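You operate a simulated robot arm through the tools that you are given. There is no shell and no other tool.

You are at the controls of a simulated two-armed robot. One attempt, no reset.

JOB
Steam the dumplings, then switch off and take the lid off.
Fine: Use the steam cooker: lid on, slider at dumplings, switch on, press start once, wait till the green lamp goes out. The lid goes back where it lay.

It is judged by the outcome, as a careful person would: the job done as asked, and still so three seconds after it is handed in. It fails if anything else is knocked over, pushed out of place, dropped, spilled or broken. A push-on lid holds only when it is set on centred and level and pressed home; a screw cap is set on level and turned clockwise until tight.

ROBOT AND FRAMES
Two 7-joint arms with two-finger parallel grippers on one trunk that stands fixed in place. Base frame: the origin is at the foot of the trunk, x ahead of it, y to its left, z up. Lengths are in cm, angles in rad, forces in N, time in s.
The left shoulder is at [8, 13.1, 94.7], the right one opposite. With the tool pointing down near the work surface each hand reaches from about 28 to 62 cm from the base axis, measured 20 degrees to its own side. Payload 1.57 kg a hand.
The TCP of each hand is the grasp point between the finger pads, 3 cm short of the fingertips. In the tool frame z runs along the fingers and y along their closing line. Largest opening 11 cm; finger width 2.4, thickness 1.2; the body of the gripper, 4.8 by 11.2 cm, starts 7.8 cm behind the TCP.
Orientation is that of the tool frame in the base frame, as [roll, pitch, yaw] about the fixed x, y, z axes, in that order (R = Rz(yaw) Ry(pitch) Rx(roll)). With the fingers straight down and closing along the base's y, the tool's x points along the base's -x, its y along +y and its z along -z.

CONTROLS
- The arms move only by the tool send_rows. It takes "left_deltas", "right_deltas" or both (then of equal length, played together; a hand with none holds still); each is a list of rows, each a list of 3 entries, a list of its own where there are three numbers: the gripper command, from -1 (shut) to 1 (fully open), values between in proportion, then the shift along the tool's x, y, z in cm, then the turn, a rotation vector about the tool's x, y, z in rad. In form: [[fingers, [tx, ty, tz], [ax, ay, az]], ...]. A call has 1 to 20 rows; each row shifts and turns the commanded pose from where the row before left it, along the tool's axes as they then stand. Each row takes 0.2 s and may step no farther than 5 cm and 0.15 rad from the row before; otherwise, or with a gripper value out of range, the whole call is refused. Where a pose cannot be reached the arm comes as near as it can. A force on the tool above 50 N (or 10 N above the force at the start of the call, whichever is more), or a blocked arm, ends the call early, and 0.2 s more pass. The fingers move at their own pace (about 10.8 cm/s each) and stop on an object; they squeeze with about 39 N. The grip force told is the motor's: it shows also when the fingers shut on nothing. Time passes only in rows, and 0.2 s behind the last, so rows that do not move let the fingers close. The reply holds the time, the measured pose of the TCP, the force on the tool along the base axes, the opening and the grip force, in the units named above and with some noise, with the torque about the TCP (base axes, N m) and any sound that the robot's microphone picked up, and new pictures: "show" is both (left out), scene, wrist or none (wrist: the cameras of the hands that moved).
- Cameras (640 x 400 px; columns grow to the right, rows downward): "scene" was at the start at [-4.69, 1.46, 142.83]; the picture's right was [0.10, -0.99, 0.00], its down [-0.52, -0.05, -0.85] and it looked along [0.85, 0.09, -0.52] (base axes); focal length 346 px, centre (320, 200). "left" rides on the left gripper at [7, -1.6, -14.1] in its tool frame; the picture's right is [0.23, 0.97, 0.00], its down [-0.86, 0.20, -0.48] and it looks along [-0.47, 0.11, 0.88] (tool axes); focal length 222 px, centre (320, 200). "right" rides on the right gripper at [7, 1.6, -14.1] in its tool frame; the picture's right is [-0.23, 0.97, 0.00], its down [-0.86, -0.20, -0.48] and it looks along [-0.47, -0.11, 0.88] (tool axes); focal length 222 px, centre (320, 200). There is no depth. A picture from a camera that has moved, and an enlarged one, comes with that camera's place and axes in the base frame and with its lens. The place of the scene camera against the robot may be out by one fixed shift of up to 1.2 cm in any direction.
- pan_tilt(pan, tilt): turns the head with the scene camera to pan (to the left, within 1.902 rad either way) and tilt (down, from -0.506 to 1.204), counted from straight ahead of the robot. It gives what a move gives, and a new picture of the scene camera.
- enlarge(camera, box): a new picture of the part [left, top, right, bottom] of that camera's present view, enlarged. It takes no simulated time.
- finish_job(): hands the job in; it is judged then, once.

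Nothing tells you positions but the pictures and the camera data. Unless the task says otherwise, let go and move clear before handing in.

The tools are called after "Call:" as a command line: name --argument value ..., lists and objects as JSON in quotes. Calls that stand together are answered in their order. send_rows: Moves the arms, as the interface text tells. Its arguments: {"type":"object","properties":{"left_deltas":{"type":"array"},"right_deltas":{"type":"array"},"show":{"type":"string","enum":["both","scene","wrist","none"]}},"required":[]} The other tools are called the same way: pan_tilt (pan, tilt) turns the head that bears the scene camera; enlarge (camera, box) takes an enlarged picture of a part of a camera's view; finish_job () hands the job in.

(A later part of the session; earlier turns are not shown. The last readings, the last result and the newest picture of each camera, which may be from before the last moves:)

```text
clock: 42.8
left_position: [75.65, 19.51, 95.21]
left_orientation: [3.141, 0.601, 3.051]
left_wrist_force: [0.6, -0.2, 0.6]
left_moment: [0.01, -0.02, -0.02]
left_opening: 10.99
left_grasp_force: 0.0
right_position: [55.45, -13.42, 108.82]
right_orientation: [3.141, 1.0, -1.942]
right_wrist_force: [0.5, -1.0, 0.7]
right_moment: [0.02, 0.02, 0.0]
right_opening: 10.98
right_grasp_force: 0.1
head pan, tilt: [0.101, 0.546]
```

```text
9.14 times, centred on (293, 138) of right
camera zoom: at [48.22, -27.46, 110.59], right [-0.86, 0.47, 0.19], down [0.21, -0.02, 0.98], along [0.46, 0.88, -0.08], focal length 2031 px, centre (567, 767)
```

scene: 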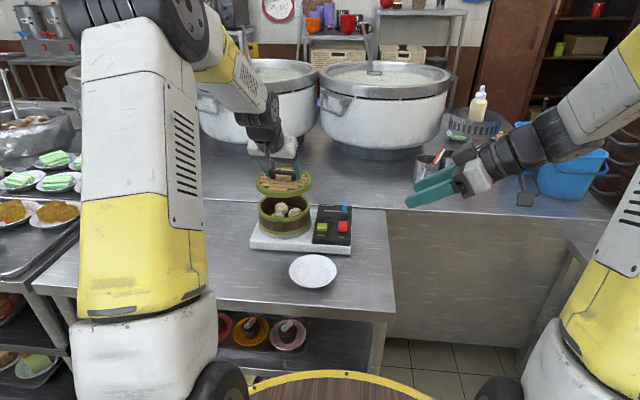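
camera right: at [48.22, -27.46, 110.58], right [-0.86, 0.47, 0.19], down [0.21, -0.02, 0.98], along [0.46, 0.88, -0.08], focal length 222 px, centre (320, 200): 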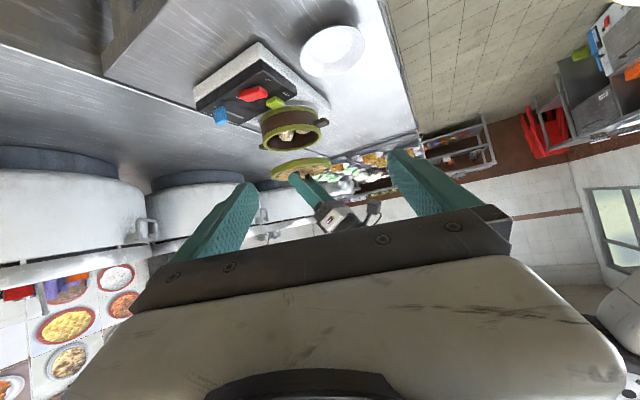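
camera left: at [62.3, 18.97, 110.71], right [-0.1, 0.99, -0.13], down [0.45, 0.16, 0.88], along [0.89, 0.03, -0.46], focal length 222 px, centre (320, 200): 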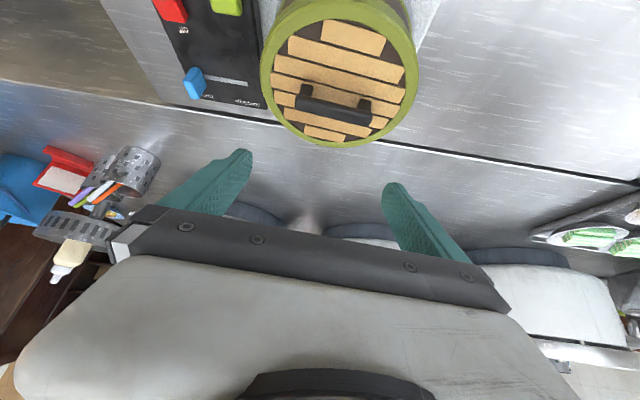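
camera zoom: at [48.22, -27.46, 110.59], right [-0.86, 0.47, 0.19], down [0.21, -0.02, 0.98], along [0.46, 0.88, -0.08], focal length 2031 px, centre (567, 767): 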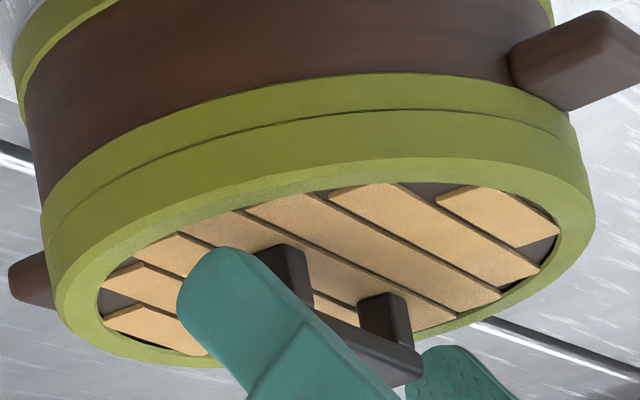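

The lid is on, centred, level and pressed home, and the fingers are off it (handle pose TCP ≈ (75.65, 19.5, 95.2)). I raise the left hand and draw it aside to the left where its camera can still watch the panel.

Call:
send_rows --left_deltas '[[1, [-0.565, 0, -0.825], [0, 0, 0]], [1, [-1.69, 0, -2.48], [0, 0, 0]], [1, [-2.26, 0, -3.3], [0, 0, 0]], [1, [1.09, 2.94, -2.26], [0, 0, 0]], [1, [1.09, 2.94, -2.26], [0, 0, 0]], [1, [1.09, 2.94, -2.26], [0, 0, 0]], [1, [1.09, 2.94, -2.26], [0, 0, 0]], [1, [0, 0, 0], [0, 0, 0]], [1, [0, 0, 0], [0, 0, 0]]]' --show "both"

Call:
enlarge --camera "left" --box '[80, 0, 280, 125]'

Call:
enlarge --camera "right" --box '[185, 60, 335, 150]'

Call:
enlarge --camera "scene" --box '[300, 195, 360, 255]'

```text
clock: 44.8
left_position: [68.19, 31.9, 108.25]
left_orientation: [3.141, 0.6, 3.051]
left_wrist_force: [-0.1, 0.9, -0.1]
left_moment: [0.01, 0.01, -0.01]
left_opening: 11.01
left_grasp_force: 0.1
right_position: [55.41, -13.32, 108.98]
right_orientation: [-3.141, 1.0, -1.943]
right_wrist_force: [0.0, 0.7, 0.0]
right_moment: [0.0, -0.01, 0.01]
right_opening: 11.0
right_grasp_force: 0.1
head pan, tilt: [0.101, 0.546]
camera left: at [54.28, 31.38, 116.09], right [-0.1, 0.99, -0.13], down [0.45, 0.16, 0.88], along [0.89, 0.03, -0.46], focal length 222 px, centre (320, 200)
```

scene: 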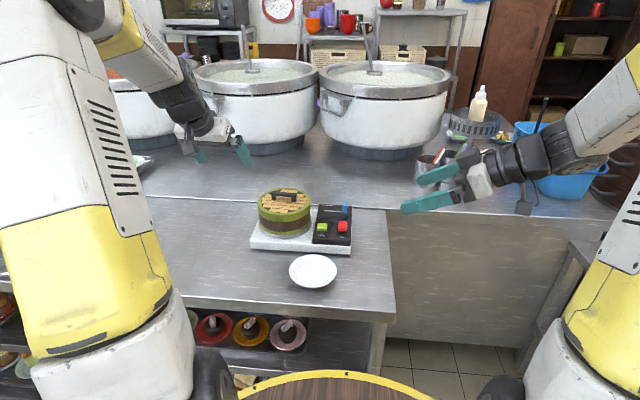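
left: 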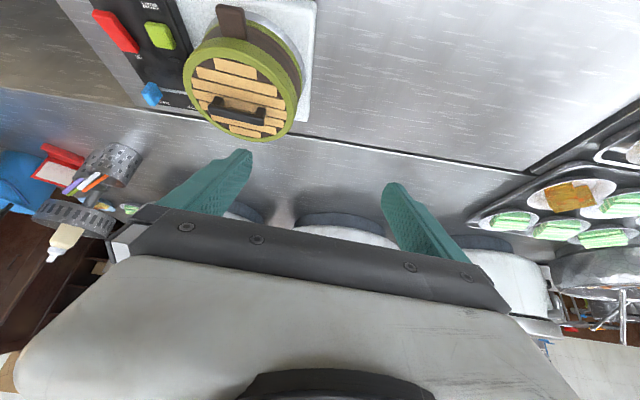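

```text
3.20 times, centred on (180, 62) of left
camera zoom: at [54.28, 31.38, 116.09], right [-0.1, 0.99, -0.13], down [0.45, 0.16, 0.88], along [0.89, 0.03, -0.46], focal length 711 px, centre (768, 640)
```

zoom: 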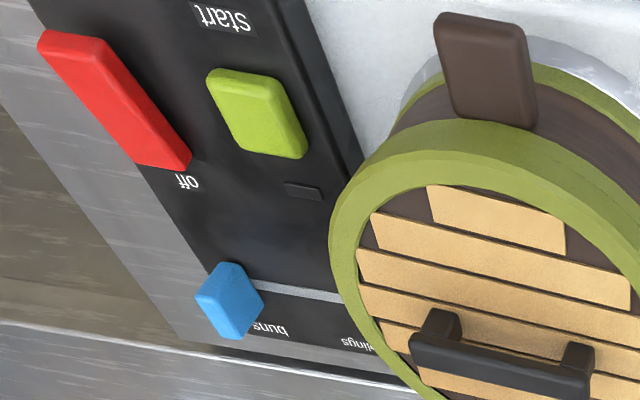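

```text
4.27 times, centred on (260, 105) of right
camera zoom: at [48.22, -27.45, 110.59], right [-0.86, 0.47, 0.19], down [0.21, -0.02, 0.98], along [0.46, 0.88, -0.08], focal length 948 px, centre (576, 605)
```

zoom: 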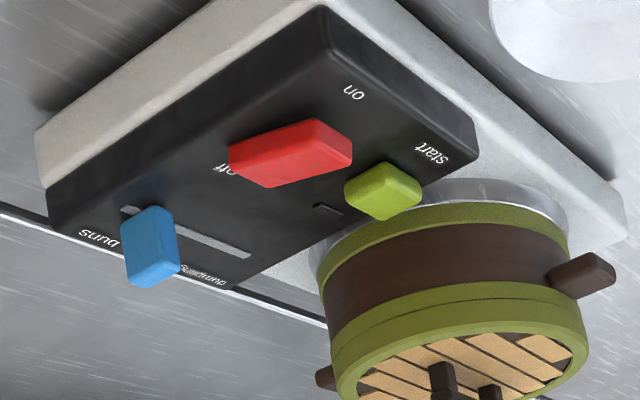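

```text
6.67 times, centred on (330, 225) of scene
camera zoom: at [-4.69, 1.46, 142.83], right [0.1, -0.99, 0.0], down [-0.52, -0.05, -0.85], along [0.85, 0.09, -0.52], focal length 2306 px, centre (253, 33)
```

zoom: 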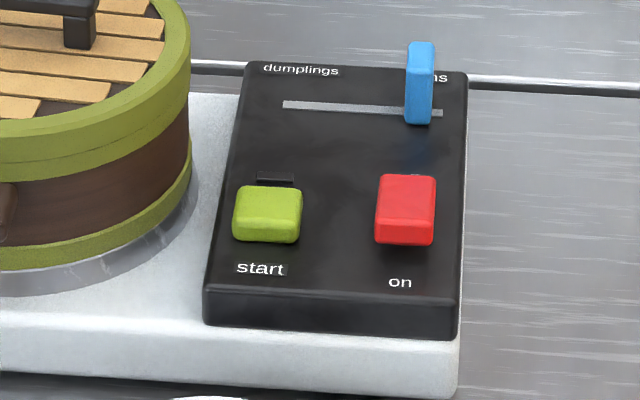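

Triangulated from both wrist views: start button top at about (72.7, 8.1, 86.4), rocker at x 70.6–75.4, y≈2.4, z≈86.7 ("on" end near x≈71.5), slider knob top at (82.2, 2.2, 88.5), slot running to y≈8.5. I bring the right hand, closed and pointing forward at tilt 0.8, above the panel.

Call:
send_rows --right_deltas '[[-1, [0, 0, 0], [0, 0.15, 0]], [-1, [0, 0, 0], [0, 0.05, 0]], [-1, [0, 0, 0], [0.1076, 0, 0.1045]], [-1, [0, 0, 0], [0.1076, 0, 0.1045]], [-1, [0, 0, 0], [0.1076, 0, 0.1045]], [-1, [0, 0, 0], [0.1076, 0, 0.1045]], [-1, [0, 0, 0], [0.1076, 0, 0.1045]], [-1, [0, 0, 0], [0.1076, 0, 0.1045]], [-1, [0, 0, 0], [0.1076, 0, 0.1045]], [-1, [0, 0, 0], [0.1076, 0, 0.1045]], [-1, [-2.63, 2.07, 2.7], [0, 0, 0]], [-1, [-2.63, 2.07, 2.7], [0, 0, 0]], [-1, [-2.63, 2.07, 2.7], [0, 0, 0]], [-1, [-2.63, 2.07, 2.7], [0, 0, 0]], [-1, [-2.63, 2.07, 2.7], [0, 0, 0]], [-1, [-2.63, 2.07, 2.7], [0, 0, 0]], [-1, [0, 0, 0], [0, 0, 0]], [-1, [0, 0, 0], [0, 0, 0]]]' --show "both"

```text
clock: 48.6
left_position: [68.14, 31.9, 108.29]
left_orientation: [3.14, 0.601, 3.052]
left_wrist_force: [-0.2, -0.1, 0.0]
left_moment: [-0.05, 0.0, -0.01]
left_opening: 11.0
left_grasp_force: 0.0
right_position: [73.28, 2.21, 110.96]
right_orientation: [-3.136, 0.832, -3.093]
right_wrist_force: [0.2, 0.6, 0.5]
right_moment: [-0.03, 0.02, -0.04]
right_opening: 0.0
right_grasp_force: 21.3
right hand out of reach, approached as far as the arm can: row 9, 10, 14, 15, 16
head pan, tilt: [0.101, 0.546]
camera right: at [58.06, 3.11, 115.18], right [0.11, 0.98, 0.17], down [0.23, -0.19, 0.96], along [0.97, -0.07, -0.25], focal length 222 px, centre (320, 200)
```

scene: 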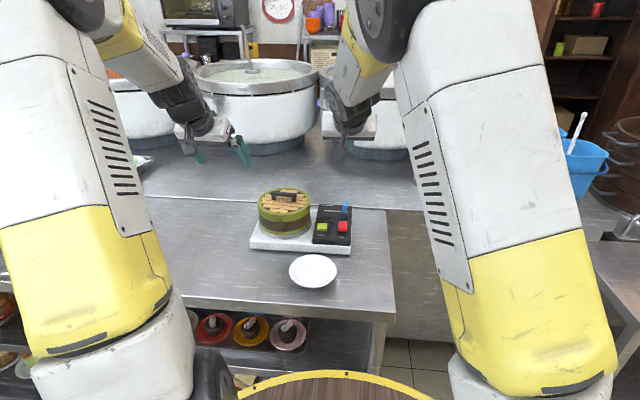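
right: 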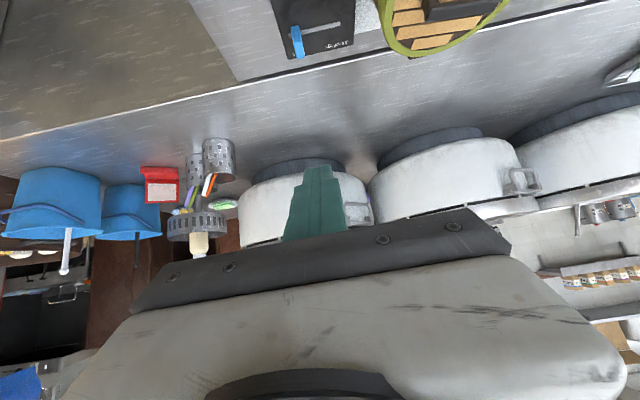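

The right arm met its reach limit high up. Lower down it should reach further; I lower it and see where it stands.

Call:
send_rows --right_deltas '[[-1, [2.87, 0, 2.79], [0, 0, 0]], [-1, [2.15, 0, 2.09], [0, 0, 0]], [-1, [0, 0, 0], [0, 0, 0]], [-1, [0, 0, 0], [0, 0, 0]]]' --show "wrist"

```text
clock: 49.6
left_position: [68.23, 31.92, 108.39]
left_orientation: [-3.141, 0.598, 3.051]
left_wrist_force: [0.1, -0.1, -0.3]
left_moment: [0.0, -0.02, -0.02]
left_opening: 11.0
left_grasp_force: 0.0
right_position: [72.56, 0.68, 105.72]
right_orientation: [-3.126, 0.832, -3.089]
right_wrist_force: [-0.2, -0.2, 0.2]
right_moment: [0.0, -0.01, 0.02]
right_opening: 0.0
right_grasp_force: 21.6
right hand out of reach, approached as far as the arm can: row 1, 2
head pan, tilt: [0.101, 0.546]
camera right: at [57.38, 1.65, 109.91], right [0.11, 0.98, 0.16], down [0.23, -0.18, 0.96], along [0.97, -0.07, -0.25], focal length 222 px, centre (320, 200)
```

right: 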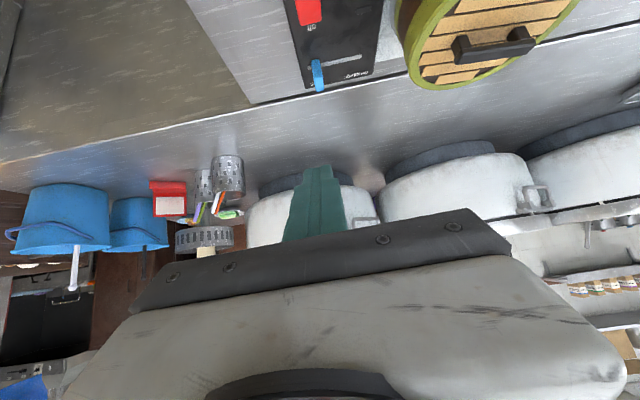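

The limit comes from the right wrist's angles when reaching inward; the left arm (shoulder at y=13) suits the panel better. I draw the right hand back out of the way.

Call:
send_rows --right_deltas '[[-1, [2.63, -2.07, -2.7], [0, 0, 0]], [-1, [2.63, -2.07, -2.7], [0, 0, 0]], [-1, [2.63, -2.07, -2.7], [0, 0, 0]], [-1, [2.63, -2.07, -2.7], [0, 0, 0]], [-1, [2.63, -2.07, -2.7], [0, 0, 0]], [-1, [2.63, -2.07, -2.7], [0, 0, 0]], [-1, [0, -3, 0], [0, 0, 0]], [-1, [0, -3, 0], [0, 0, 0]], [-1, [0, 0, 0], [0, 0, 0]]]' --show "scene"

```text
clock: 51.6
left_position: [68.17, 32.02, 108.4]
left_orientation: [3.142, 0.601, 3.053]
left_wrist_force: [-0.5, -0.2, -0.1]
left_moment: [0.0, -0.03, -0.01]
left_opening: 11.0
left_grasp_force: 0.1
right_position: [51.98, -18.88, 105.72]
right_orientation: [3.138, 0.826, -3.09]
right_wrist_force: [0.7, 0.7, 0.0]
right_moment: [-0.02, 0.04, -0.01]
right_opening: 0.0
right_grasp_force: 21.2
right hand out of reach, approached as far as the arm can: row 6
head pan, tilt: [0.101, 0.546]
```

scene: 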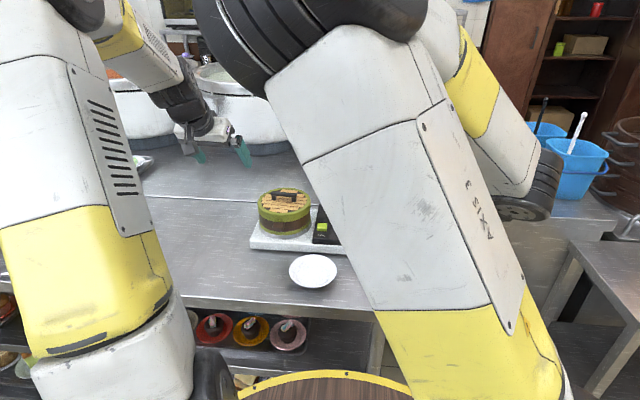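

The right elbow now blocks the scene view, so I bring the right hand back to its original posture and further out.

Call:
send_rows --right_deltas '[[-1, [0, 0, 0], [0, 0.15, 0]], [-1, [0, 0, 0], [0, 0.15, 0]], [-1, [0, 0, 0], [0, 0.15, 0]], [-1, [0, 0, 0], [0, 0.15, 0]], [-1, [0, 0, 0], [0, 0.15, 0]], [-1, [0, 0, 0], [0, 0.08, 0.05]], [-1, [0, -3, 0], [0, 0, 0]], [-1, [0, -3, 0], [0, 0, 0]], [-1, [0, 0, -4], [0, 0, 0]], [-1, [0, 0, -4], [0, 0, 0]], [-1, [0, 0, 0], [0, 0, 0]]]' --show "scene"

```text
clock: 54.0
left_position: [68.19, 31.84, 108.3]
left_orientation: [-3.141, 0.601, 3.05]
left_wrist_force: [0.1, -0.9, -0.3]
left_moment: [-0.02, -0.04, -0.04]
left_opening: 11.01
left_grasp_force: 0.0
right_position: [52.1, -25.09, 113.69]
right_orientation: [3.139, -0.003, -3.139]
right_wrist_force: [0.8, -0.2, -0.2]
right_moment: [0.01, 0.0, 0.0]
right_opening: 0.0
right_grasp_force: 21.0
head pan, tilt: [0.101, 0.546]
```

scene: 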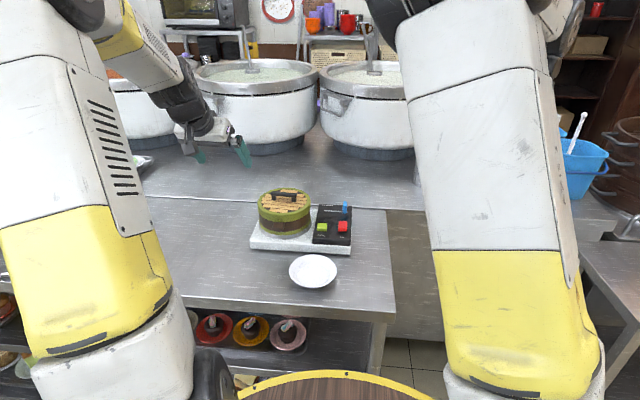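

Now the left hand: fingers closed, over to above the panel at tilt 0.8.

Call:
send_rows --left_deltas '[[-1, [-0.68, -3.9, 1.157], [0, 0, 0]], [-1, [-0.68, -3.9, 1.157], [0, 0, 0]], [-1, [-0.68, -3.9, 1.157], [0, 0, 0]], [-1, [-0.68, -3.9, 1.157], [0, 0, 0]], [-1, [-0.68, -3.9, 1.157], [0, 0, 0]], [-1, [-0.68, -3.9, 1.157], [0, 0, 0]], [-1, [-0.68, -3.9, 1.157], [0, 0, 0]], [-1, [0, 0, 0], [0, -0.15, 0]], [-1, [0, 0, 0], [0, -0.05, 0]], [-1, [0, 0, 0], [0, 0, 0]], [-1, [0, 0, 0], [0, 0, 0]]]' --show "both"

```text
clock: 56.4
left_position: [74.15, 3.89, 104.18]
left_orientation: [-3.141, 0.8, 3.051]
left_wrist_force: [0.0, 0.7, 0.3]
left_moment: [0.02, -0.02, 0.0]
left_opening: 0.01
left_grasp_force: 21.2
right_position: [52.03, -24.94, 113.63]
right_orientation: [3.14, -0.003, -3.141]
right_wrist_force: [-0.6, -0.3, 0.4]
right_moment: [0.01, -0.03, 0.04]
right_opening: 0.01
right_grasp_force: 21.5
head pan, tilt: [0.101, 0.546]
camera left: at [59.0, 3.55, 109.05], right [-0.07, 0.98, -0.16], down [0.27, 0.18, 0.95], along [0.96, 0.02, -0.28], focal length 222 px, centre (320, 200)
```

scene: 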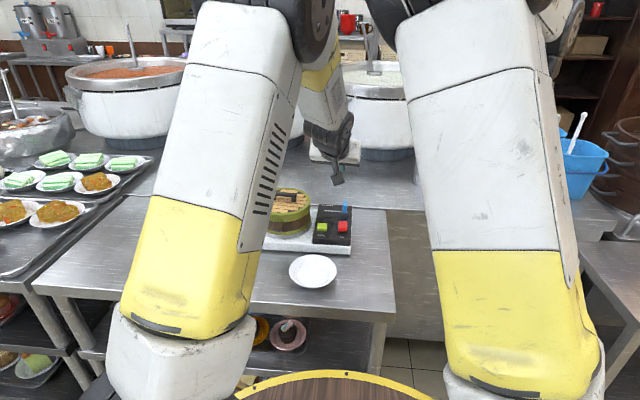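
left: 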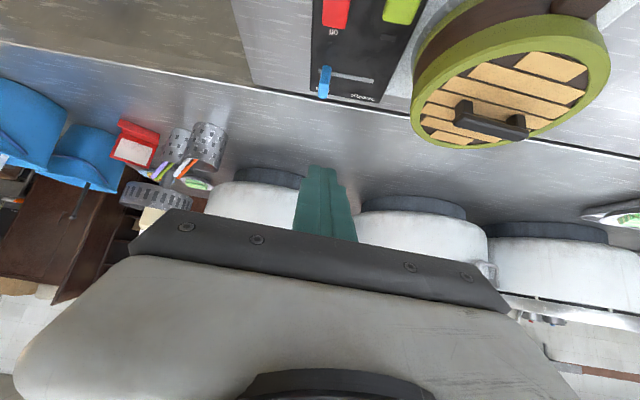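

Call:
enlarge --camera "left" --box '[260, 0, 420, 110]'

Call:
enlarge --camera "scene" --box '[290, 140, 380, 255]'

```text
3.64 times, centred on (340, 55) of left
camera zoom: at [59.0, 3.55, 109.05], right [-0.07, 0.98, -0.16], down [0.27, 0.18, 0.95], along [0.96, 0.02, -0.28], focal length 808 px, centre (247, 727)
```

zoom: 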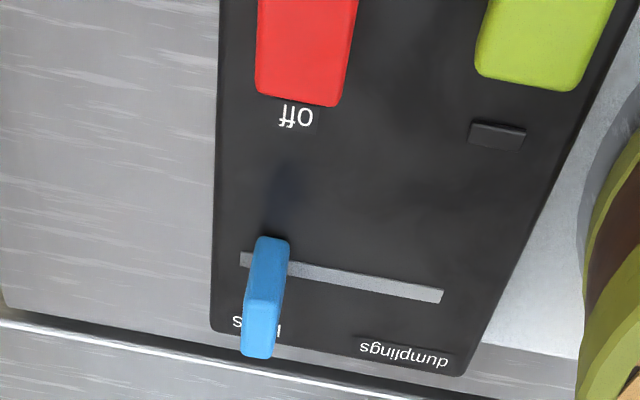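

```text
3.48 times, centred on (335, 198) of scene
camera zoom: at [-4.69, 1.46, 142.83], right [0.1, -0.99, 0.0], down [-0.52, -0.05, -0.85], along [0.85, 0.09, -0.52], focal length 1203 px, centre (268, 209)
```

zoom: 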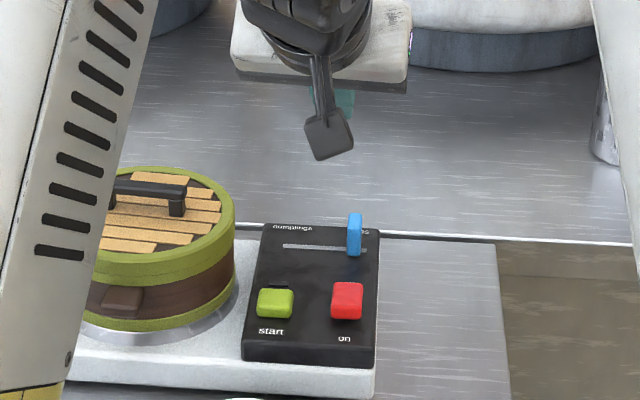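

The slot runs at x≈82 from y≈1.1 to 8.4, knob at y≈2.05, z up to ≈89. I go to the right side of the knob, first above it.

Call:
send_rows --left_deltas '[[-1, [0.62, -1.21, 3.67], [0, 0, 0]], [-1, [0.62, -1.21, 3.67], [0, 0, 0]], [-1, [0.62, -1.21, 3.67], [0, 0, 0]], [-1, [0, 0, 0], [0, 0, 0]], [-1, [0, 0, 0], [0, 0, 0]]]' --show "wrist"

Call:
enlarge --camera "left" --box '[240, 40, 440, 240]'

Call:
enlarge --camera "scene" --box '[290, 170, 380, 255]'

```text
clock: 57.6
left_position: [80.52, -0.08, 94.95]
left_orientation: [-3.14, 0.799, 3.05]
left_wrist_force: [-0.4, 0.6, -0.5]
left_moment: [-0.02, 0.01, 0.05]
left_opening: 0.02
left_grasp_force: 21.0
right_position: [52.09, -24.96, 113.59]
right_orientation: [3.139, -0.002, -3.14]
right_wrist_force: [0.0, 0.3, 0.0]
right_moment: [-0.01, 0.0, -0.01]
right_opening: 0.0
right_grasp_force: 21.0
head pan, tilt: [0.101, 0.546]
camera left: at [65.36, -0.46, 99.88], right [-0.07, 0.98, -0.16], down [0.27, 0.18, 0.95], along [0.96, 0.02, -0.28], focal length 222 px, centre (320, 200)
```

left: 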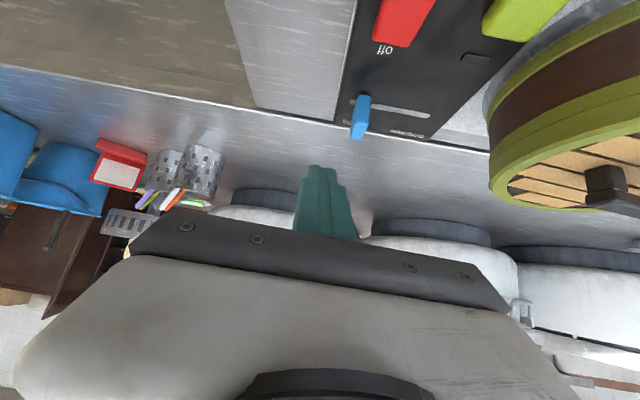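

```text
2.00 times, centred on (340, 140) of left
camera zoom: at [65.36, -0.46, 99.88], right [-0.07, 0.98, -0.16], down [0.27, 0.18, 0.95], along [0.96, 0.02, -0.28], focal length 444 px, centre (280, 320)
```

zoom: 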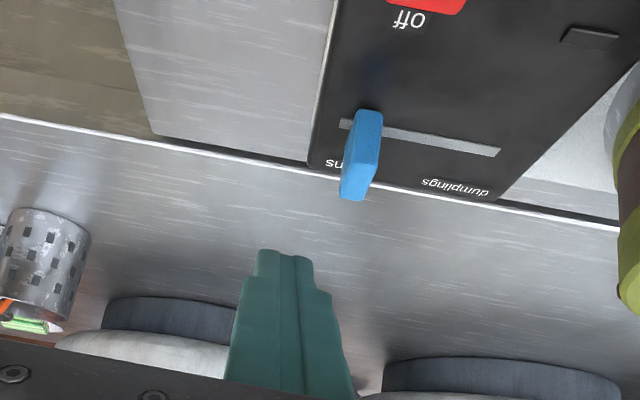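

```text
4.71 times, centred on (335, 212) of scene
camera zoom: at [-4.68, 1.46, 142.83], right [0.1, -0.99, 0.0], down [-0.52, -0.05, -0.85], along [0.85, 0.09, -0.52], focal length 1628 px, centre (249, 141)
```

zoom: 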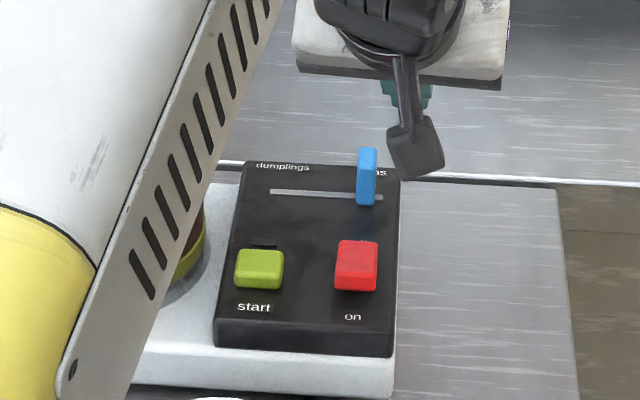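

Call:
send_rows --left_deltas '[[-1, [0, -0.4, 0], [0, 0, 0]], [-1, [1.43, 0, 1.39], [0, 0, 0]], [-1, [1.43, 0, 1.39], [0, 0, 0]], [-1, [1.0, 0, 0.97], [0, 0, 0]], [-1, [0, 0, 0], [0, 0, 0]]]' --show "wrist"

Call:
enlarge --camera "left" --box '[240, 40, 440, 240]'

Call:
enlarge --camera "scene" --box '[290, 170, 380, 255]'

```text
clock: 58.8
left_position: [80.34, -0.33, 89.77]
left_orientation: [-3.141, 0.798, 3.05]
left_wrist_force: [-0.9, -0.3, -0.4]
left_moment: [-0.01, 0.0, 0.01]
left_opening: 0.0
left_grasp_force: 21.2
right_position: [52.15, -24.9, 113.5]
right_orientation: [3.139, -0.005, -3.139]
right_wrist_force: [0.2, 0.3, 0.4]
right_moment: [0.01, 0.0, 0.0]
right_opening: 0.01
right_grasp_force: 20.9
head pan, tilt: [0.101, 0.546]
camera left: at [65.2, -0.85, 94.66], right [-0.07, 0.98, -0.16], down [0.27, 0.18, 0.95], along [0.96, 0.02, -0.28], focal length 222 px, centre (320, 200)
```

left: 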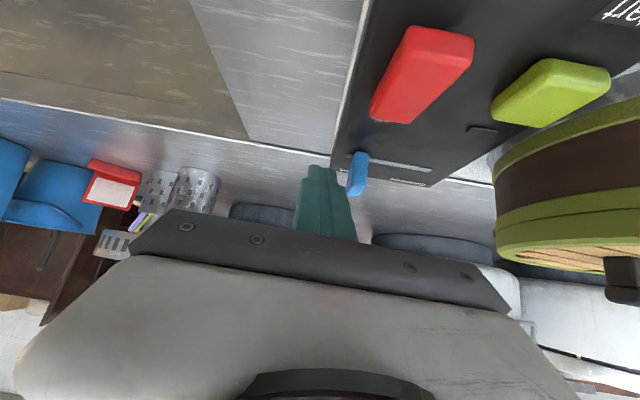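

```text
2.00 times, centred on (340, 140) of left
camera zoom: at [65.2, -0.85, 94.66], right [-0.07, 0.98, -0.16], down [0.27, 0.18, 0.95], along [0.96, 0.02, -0.28], focal length 444 px, centre (280, 320)
```

zoom: 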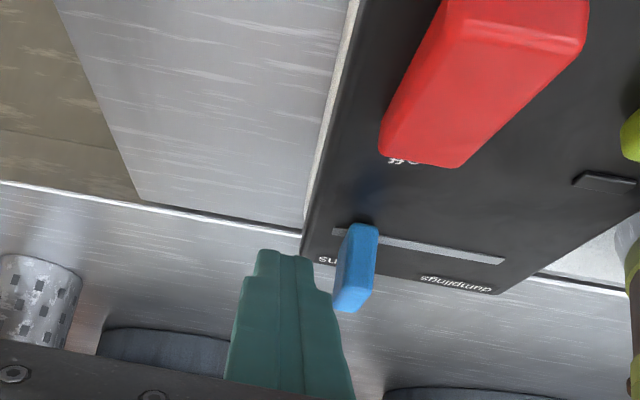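

```text
4.71 times, centred on (335, 212) of scene
camera zoom: at [-4.69, 1.46, 142.83], right [0.1, -0.99, 0.0], down [-0.52, -0.05, -0.85], along [0.85, 0.09, -0.52], focal length 1628 px, centre (249, 141)
```

zoom: 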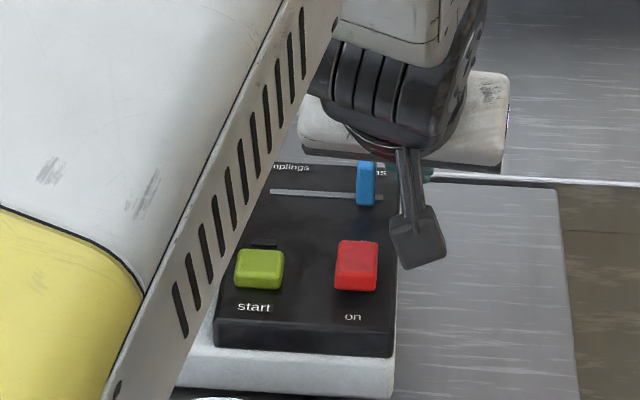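

The fingers stand beside the knob at the right height. I push it toward +y slowly.

Call:
send_rows --left_deltas '[[-1, [0.038, 0.598, -0.039], [0, 0, 0]], [-1, [0.038, 0.598, -0.039], [0, 0, 0]], [-1, [0.038, 0.598, -0.039], [0, 0, 0]], [-1, [0.038, 0.598, -0.039], [0, 0, 0]], [-1, [0, 0, 0], [0, 0, 0]]]' --show "none"

Call:
enlarge --camera "left" --box '[240, 40, 440, 240]'

Call:
enlarge --camera "scene" --box '[290, 170, 380, 255]'

```text
clock: 60.0
left_position: [80.49, 1.99, 89.77]
left_orientation: [-3.141, 0.799, 3.051]
left_wrist_force: [0.0, 1.1, -0.7]
left_moment: [0.01, 0.02, 0.01]
left_opening: 0.0
left_grasp_force: 21.1
right_position: [52.07, -25.11, 113.56]
right_orientation: [3.137, -0.004, -3.142]
right_wrist_force: [0.4, 0.9, -1.0]
right_moment: [0.01, 0.02, 0.0]
right_opening: 0.02
right_grasp_force: 21.2
head pan, tilt: [0.101, 0.546]
```

```text
2.00 times, centred on (340, 140) of left
camera zoom: at [65.25, 1.59, 94.64], right [-0.07, 0.98, -0.16], down [0.27, 0.18, 0.95], along [0.96, 0.02, -0.28], focal length 444 px, centre (280, 320)
```

zoom: 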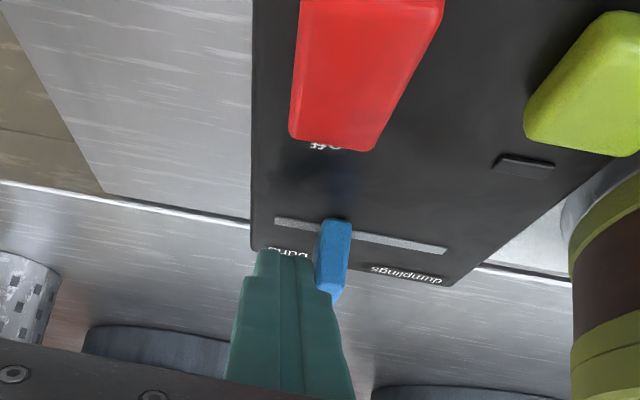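

```text
4.71 times, centred on (335, 212) of scene
camera zoom: at [-4.69, 1.46, 142.83], right [0.1, -0.99, 0.0], down [-0.52, -0.05, -0.85], along [0.85, 0.09, -0.52], focal length 1628 px, centre (249, 141)
```

zoom: 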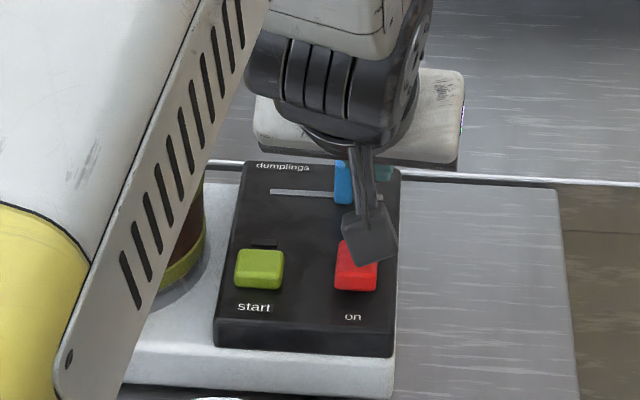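

The knob slides along. I push on to the dumplings end.

Call:
send_rows --left_deltas '[[-1, [0.038, 0.598, -0.039], [0, 0, 0]], [-1, [0.038, 0.598, -0.039], [0, 0, 0]], [-1, [0.038, 0.598, -0.039], [0, 0, 0]], [-1, [0.038, 0.598, -0.039], [0, 0, 0]], [-1, [0.038, 0.598, -0.039], [0, 0, 0]], [-1, [0.025, 0.398, -0.026], [0, 0, 0]], [-1, [0, 0, 0], [0, 0, 0]]]' --show "none"

Call:
enlarge --camera "left" --box '[240, 40, 440, 240]'

Call:
enlarge --camera "scene" --box '[290, 170, 380, 255]'

```text
clock: 61.6
left_position: [80.4, 5.29, 89.93]
left_orientation: [3.141, 0.801, 3.051]
left_wrist_force: [-0.2, 0.7, 0.3]
left_moment: [-0.03, -0.03, -0.03]
left_opening: 0.0
left_grasp_force: 21.4
right_position: [52.19, -24.91, 113.59]
right_orientation: [3.139, -0.004, -3.14]
right_wrist_force: [-1.2, -0.1, -0.2]
right_moment: [0.0, -0.01, 0.0]
right_opening: 0.0
right_grasp_force: 21.2
head pan, tilt: [0.101, 0.546]
```

```text
2.00 times, centred on (340, 140) of left
camera zoom: at [65.22, 4.88, 94.69], right [-0.07, 0.98, -0.16], down [0.27, 0.18, 0.95], along [0.96, 0.02, -0.28], focal length 444 px, centre (280, 320)
```

zoom: 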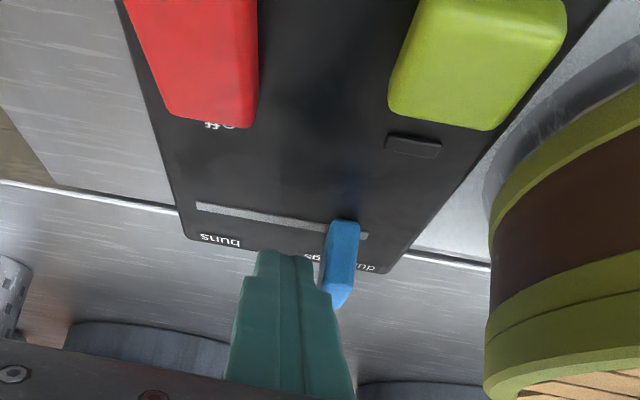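

```text
4.71 times, centred on (335, 212) of scene
camera zoom: at [-4.68, 1.46, 142.83], right [0.1, -0.99, 0.0], down [-0.52, -0.05, -0.85], along [0.85, 0.09, -0.52], focal length 1628 px, centre (249, 141)
```

zoom: 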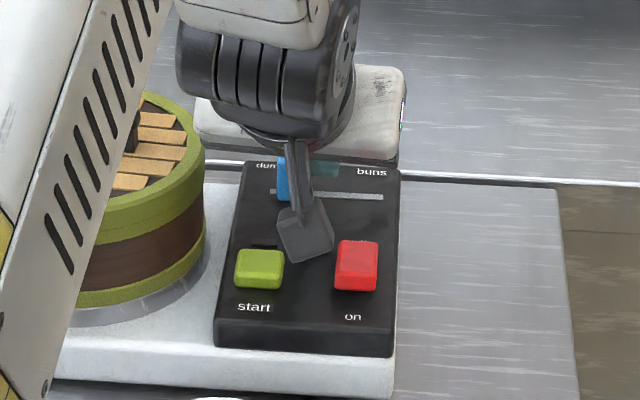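

Call:
send_rows --left_deltas '[[-1, [0.0127, 0.199, -0.013], [0, 0, 0]], [-1, [0.0127, 0.199, -0.013], [0, 0, 0]], [-1, [0, 0, 0], [0, 0, 0]]]' --show "none"

Call:
enlarge --camera "left" --box '[240, 40, 440, 240]'

Call:
enlarge --camera "scene" --box '[325, 190, 365, 230]'

```text
clock: 62.4
left_position: [80.44, 5.71, 89.82]
left_orientation: [3.141, 0.799, 3.051]
left_wrist_force: [1.9, -1.3, -0.1]
left_moment: [-0.03, 0.01, 0.0]
left_opening: 0.01
left_grasp_force: 21.5
right_position: [52.1, -25.04, 113.63]
right_orientation: [3.137, -0.003, -3.139]
right_wrist_force: [-0.2, -0.7, -0.8]
right_moment: [0.01, 0.0, -0.01]
right_opening: 0.0
right_grasp_force: 21.2
head pan, tilt: [0.101, 0.546]
```

```text
2.00 times, centred on (340, 140) of left
camera zoom: at [65.23, 5.27, 94.66], right [-0.07, 0.98, -0.16], down [0.27, 0.18, 0.95], along [0.96, 0.02, -0.28], focal length 444 px, centre (280, 320)
```

zoom: 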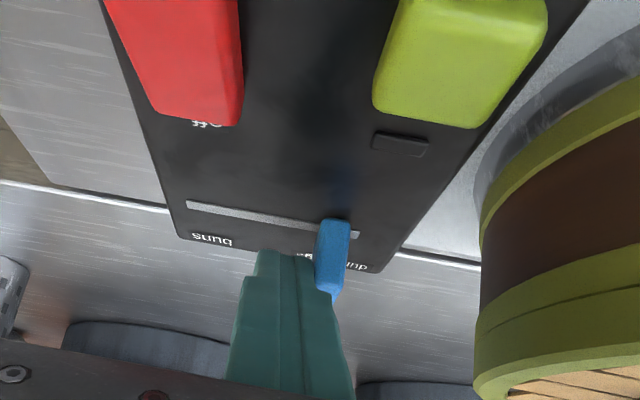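

```text
10.00 times, centred on (345, 210) of scene
camera zoom: at [-4.68, 1.45, 142.84], right [0.1, -0.99, 0.0], down [-0.52, -0.05, -0.85], along [0.85, 0.09, -0.52], focal length 3459 px, centre (70, 100)
```

zoom: 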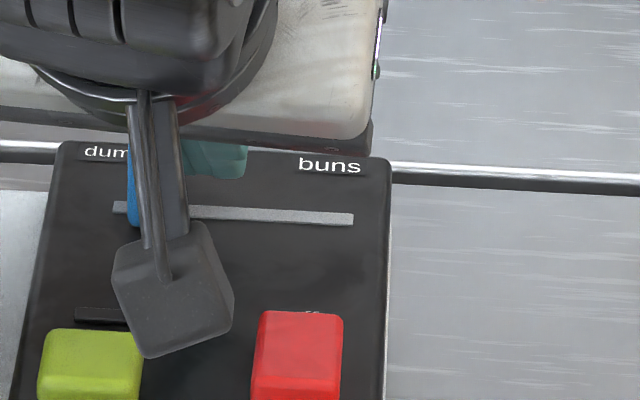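

Call:
send_rows --left_deltas '[[-1, [0.0127, 0.199, -0.013], [0, 0, 0]], [-1, [0, 0, 0], [0, 0, 0]]]' --show "none"

Call:
enlarge --camera "left" --box '[240, 40, 440, 240]'

```text
clock: 63.0
left_position: [80.43, 5.75, 89.83]
left_orientation: [-3.139, 0.8, 3.05]
left_wrist_force: [2.3, -10.5, -1.8]
left_moment: [-0.16, 0.0, -0.05]
left_opening: 0.0
left_grasp_force: 21.0
right_position: [52.24, -25.12, 113.67]
right_orientation: [3.138, -0.003, -3.139]
right_wrist_force: [-0.3, 1.0, -0.4]
right_moment: [-0.06, 0.01, 0.01]
right_opening: 0.0
right_grasp_force: 21.8
head pan, tilt: [0.101, 0.546]
```

```text
2.00 times, centred on (340, 140) of left
camera zoom: at [65.22, 5.33, 94.66], right [-0.07, 0.98, -0.16], down [0.27, 0.18, 0.95], along [0.96, 0.02, -0.28], focal length 444 px, centre (280, 320)
```

zoom: 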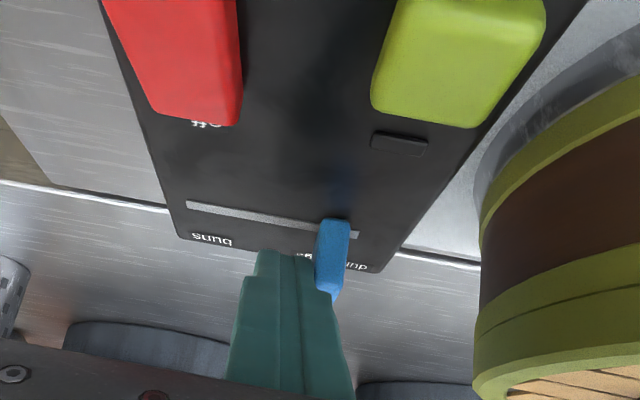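

The slider is at its dumplings stop (−10 N, no motion). I back off, rise, and go to above the "on" end of the red rocker.

Call:
send_rows --left_deltas '[[-1, [0, -0.5, 0], [0, 0, 0]], [-1, [0, -0.5, 0], [0, 0, 0]], [-1, [-2.15, 0, -2.09], [0, 0, 0]], [-1, [-2.15, 0, -2.09], [0, 0, 0]], [-1, [2.313, -1.04, -2.382], [0, 0, 0]], [-1, [2.313, -1.04, -2.382], [0, 0, 0]], [-1, [2.313, -1.04, -2.382], [0, 0, 0]], [-1, [1.435, 0, 1.395], [0, 0, 0]], [-1, [1.0, 0, 0.975], [0, 0, 0]], [-1, [0, 0, 0], [0, 0, 0]], [-1, [0, 0, 0], [0, 0, 0]]]' --show "wrist"

Call:
enlarge --camera "left" --box '[240, 60, 440, 240]'

Call:
enlarge --camera "scene" --box '[290, 170, 380, 255]'

```text
clock: 65.4
left_position: [70.1, 2.73, 92.28]
left_orientation: [3.141, 0.798, 3.051]
left_wrist_force: [-0.5, 0.1, 0.4]
left_moment: [-0.03, -0.03, -0.03]
left_opening: 0.0
left_grasp_force: 21.1
right_position: [52.13, -24.95, 113.51]
right_orientation: [3.14, -0.003, -3.139]
right_wrist_force: [-0.1, 0.8, 0.5]
right_moment: [0.0, 0.0, -0.01]
right_opening: 0.0
right_grasp_force: 20.8
head pan, tilt: [0.101, 0.546]
camera left: at [54.99, 2.28, 97.23], right [-0.07, 0.98, -0.16], down [0.27, 0.18, 0.95], along [0.96, 0.02, -0.28], focal length 222 px, centre (320, 200)
```

left: 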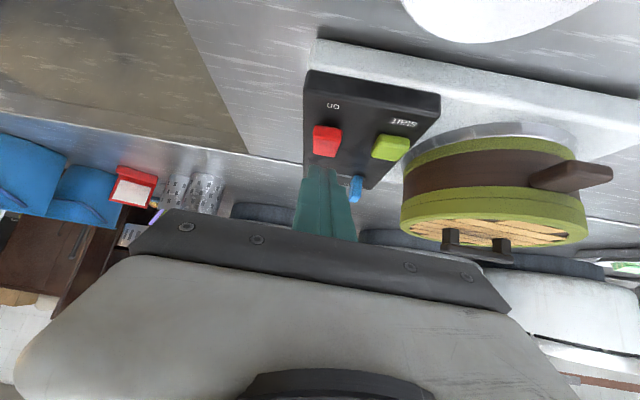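

```text
2.22 times, centred on (340, 150) of left
camera zoom: at [54.99, 2.28, 97.23], right [-0.07, 0.98, -0.16], down [0.27, 0.18, 0.95], along [0.96, 0.02, -0.28], focal length 494 px, centre (276, 311)
```

zoom: 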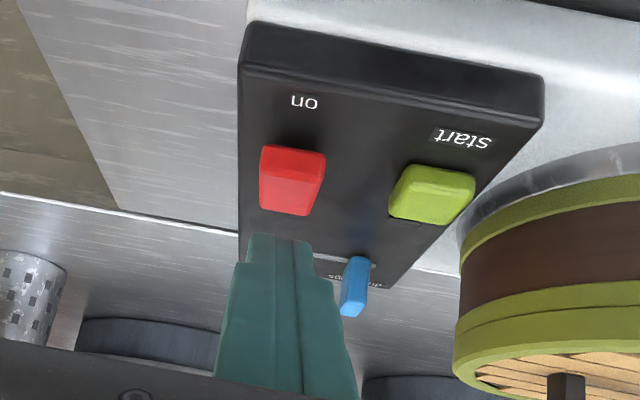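

```text
4.71 times, centred on (335, 212) of scene
camera zoom: at [-4.69, 1.46, 142.83], right [0.1, -0.99, 0.0], down [-0.52, -0.05, -0.85], along [0.85, 0.09, -0.52], focal length 1628 px, centre (249, 141)
```

zoom: 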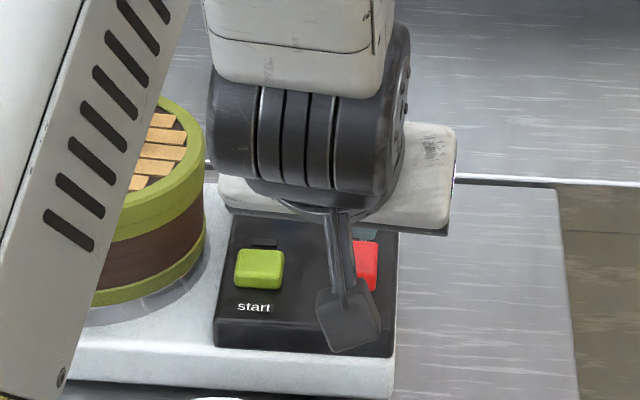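

The closed tips are above the near ("on") end of the rocker. I lower them gently onto it.

Call:
send_rows --left_deltas '[[-1, [0.359, -0.1, 0.348], [0, 0, 0]], [-1, [0.359, 0, 0.348], [0, 0, 0]], [-1, [0.215, 0, 0.209], [0, 0, 0]], [-1, [0.215, 0, 0.209], [0, 0, 0]], [-1, [0, 0, 0], [0, 0, 0]]]' --show "none"

Call:
enlarge --camera "left" --box '[240, 60, 440, 240]'

```text
clock: 66.6
left_position: [69.97, 2.63, 90.82]
left_orientation: [3.141, 0.799, 3.05]
left_wrist_force: [0.5, 0.1, -1.2]
left_moment: [-0.01, -0.04, -0.01]
left_opening: 0.03
left_grasp_force: 21.5
right_position: [52.14, -24.95, 113.58]
right_orientation: [3.137, -0.005, 3.141]
right_wrist_force: [0.7, 0.2, -0.6]
right_moment: [0.02, -0.01, 0.02]
right_opening: 0.01
right_grasp_force: 20.7
head pan, tilt: [0.101, 0.546]
```

```text
2.22 times, centred on (340, 150) of left
camera zoom: at [54.92, 2.2, 95.71], right [-0.07, 0.98, -0.16], down [0.27, 0.18, 0.95], along [0.96, 0.02, -0.28], focal length 494 px, centre (276, 311)
```

zoom: 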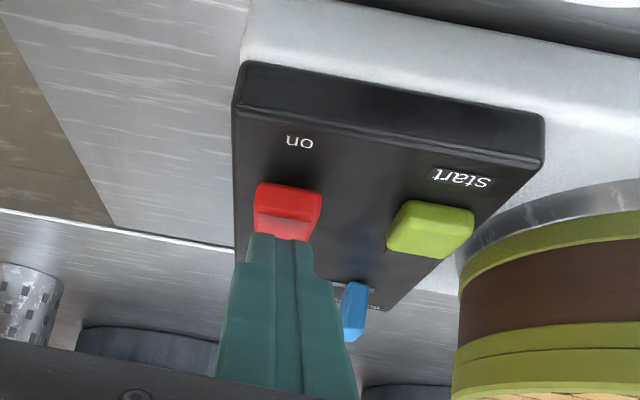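

Call:
send_rows --left_deltas '[[-1, [0.209, 0, -0.215], [0, 0, 0]], [-1, [0.215, 0, 0.209], [0, 0, 0]], [-1, [0.215, 0, 0.209], [0, 0, 0]], [-1, [0, 0, 0], [0, 0, 0]]]' --show "none"

Call:
enlarge --camera "left" --box '[240, 60, 440, 240]'

```text
clock: 67.6
left_position: [69.72, 2.73, 90.15]
left_orientation: [-3.141, 0.799, 3.052]
left_wrist_force: [1.3, -0.3, -0.8]
left_moment: [0.02, 0.0, 0.02]
left_opening: 0.0
left_grasp_force: 21.0
right_position: [52.09, -24.97, 113.67]
right_orientation: [3.138, -0.004, -3.14]
right_wrist_force: [-0.2, 0.8, 0.0]
right_moment: [-0.01, -0.02, -0.01]
right_opening: 0.01
right_grasp_force: 21.6
head pan, tilt: [0.101, 0.546]
```

```text
2.22 times, centred on (340, 150) of left
camera zoom: at [54.59, 2.29, 95.08], right [-0.07, 0.98, -0.16], down [0.27, 0.18, 0.95], along [0.96, 0.02, -0.28], focal length 494 px, centre (276, 311)
```

zoom: 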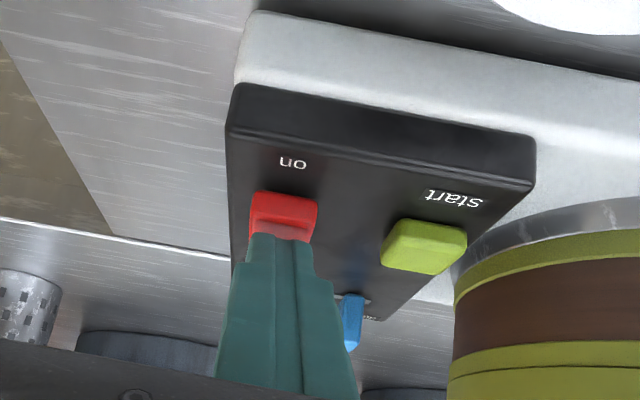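

Call:
send_rows --left_deltas '[[-1, [0.215, 0, 0.209], [0, 0, 0]], [-1, [0.215, 0, 0.209], [0, 0, 0]], [-1, [0, 0, 0], [0, 0, 0]]]' --show "none"

Call:
enlarge --camera "left" --box '[240, 60, 440, 240]'

```text
clock: 68.4
left_position: [69.79, 2.7, 89.79]
left_orientation: [3.141, 0.802, 3.051]
left_wrist_force: [-4.6, 1.2, 10.9]
left_moment: [0.04, 0.01, 0.07]
left_opening: 0.0
left_grasp_force: 21.5
right_position: [52.14, -24.97, 113.63]
right_orientation: [3.136, -0.004, 3.141]
right_wrist_force: [0.1, -0.5, -0.6]
right_moment: [0.03, 0.0, 0.01]
right_opening: 0.01
right_grasp_force: 21.5
head pan, tilt: [0.101, 0.546]
```

```text
2.22 times, centred on (340, 150) of left
camera zoom: at [54.66, 2.28, 94.61], right [-0.07, 0.98, -0.16], down [0.27, 0.18, 0.95], along [0.96, 0.02, -0.28], focal length 494 px, centre (276, 311)
```

zoom: 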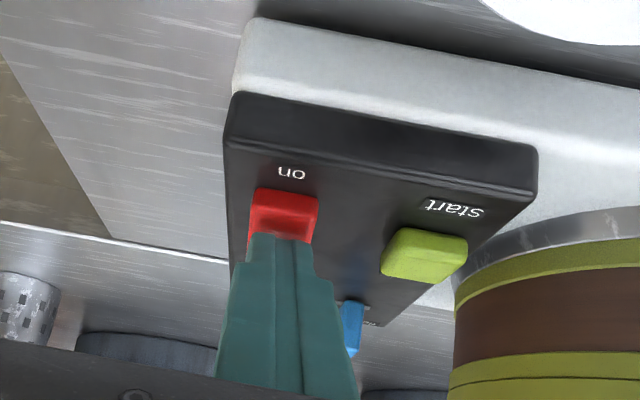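

Contact: 11 N. I press further.

Call:
send_rows --left_deltas '[[-1, [0.143, 0, 0.139], [0, 0, 0]], [-1, [0.143, 0, 0.139], [0, 0, 0]], [-1, [0, 0, 0], [0, 0, 0]]]' --show "none"

Call:
enlarge --camera "left" --box '[240, 60, 440, 240]'

```text
clock: 69.0
left_position: [69.87, 2.77, 89.77]
left_orientation: [-3.14, 0.808, 3.05]
left_wrist_force: [-13.6, 3.3, 20.5]
left_moment: [0.08, 0.1, 0.06]
left_opening: 0.0
left_grasp_force: 20.9
right_position: [52.08, -24.98, 113.67]
right_orientation: [3.136, -0.003, -3.141]
right_wrist_force: [-0.2, 0.3, -0.1]
right_moment: [0.02, -0.02, 0.02]
right_opening: 0.0
right_grasp_force: 21.6
head pan, tilt: [0.101, 0.546]
stopped in row 3 (left hand): the force on the tool passed its limit at 52 N (the readings are from after the stop); the commanded pose is now the measured one
```

```text
2.22 times, centred on (340, 150) of left
camera zoom: at [54.76, 2.24, 94.5], right [-0.07, 0.98, -0.17], down [0.26, 0.18, 0.95], along [0.96, 0.02, -0.27], focal length 494 px, centre (276, 311)
```

zoom: 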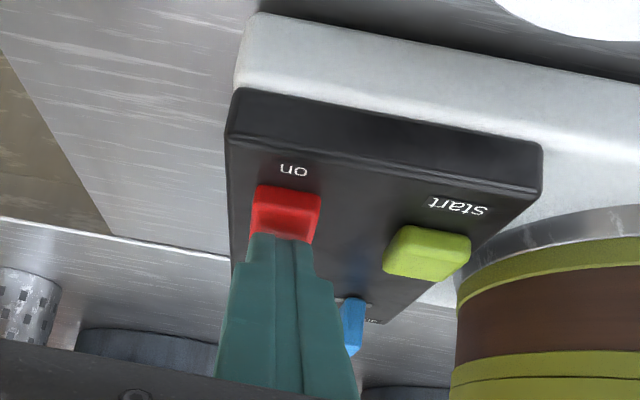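

The force hit its limit; I raise the hand and look at the rocker.

Call:
send_rows --left_deltas '[[-1, [-1.08, 0, -1.04], [0, 0, 0]], [-1, [-1.44, 0, -1.39], [0, 0, 0]], [-1, [-1.44, 0, -1.39], [0, 0, 0]], [-1, [0, 0, 0], [0, 0, 0]]]' --show "wrist"

Call:
enlarge --camera "left" --box '[260, 30, 440, 210]'

Call:
enlarge --camera "scene" --box '[290, 170, 380, 255]'

```text
clock: 70.0
left_position: [69.96, 2.57, 94.98]
left_orientation: [-3.141, 0.807, 3.048]
left_wrist_force: [-0.5, 0.4, 1.0]
left_moment: [-0.01, -0.02, -0.03]
left_opening: 0.0
left_grasp_force: 21.2
right_position: [52.11, -25.02, 113.55]
right_orientation: [3.138, -0.002, -3.139]
right_wrist_force: [-0.6, -0.3, 0.1]
right_moment: [0.01, -0.02, 0.0]
right_opening: 0.0
right_grasp_force: 21.6
head pan, tilt: [0.101, 0.546]
camera left: at [54.75, 2.15, 99.77], right [-0.07, 0.98, -0.16], down [0.26, 0.18, 0.95], along [0.96, 0.02, -0.27], focal length 222 px, centre (320, 200)
```

left: 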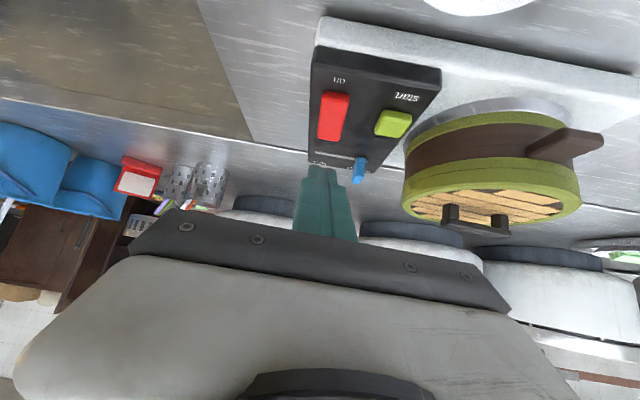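

```text
2.22 times, centred on (350, 120) of left
camera zoom: at [54.75, 2.15, 99.77], right [-0.07, 0.98, -0.16], down [0.26, 0.18, 0.95], along [0.96, 0.02, -0.27], focal length 494 px, centre (253, 378)
```

zoom: 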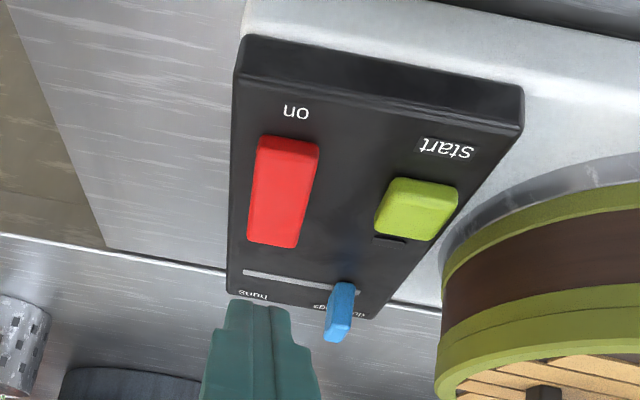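

```text
4.71 times, centred on (335, 212) of scene
camera zoom: at [-4.69, 1.45, 142.83], right [0.1, -0.99, 0.0], down [-0.52, -0.05, -0.85], along [0.85, 0.09, -0.52], focal length 1628 px, centre (249, 141)
```

zoom: 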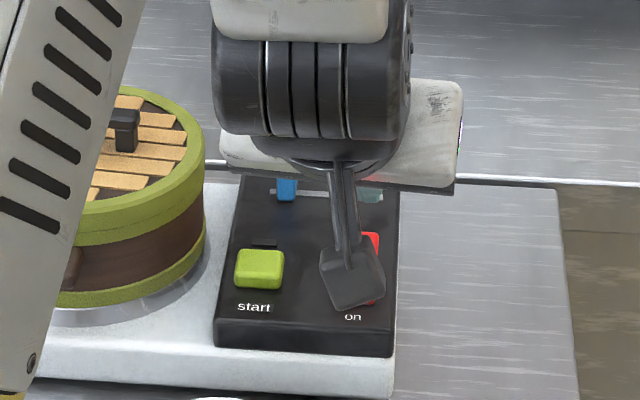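

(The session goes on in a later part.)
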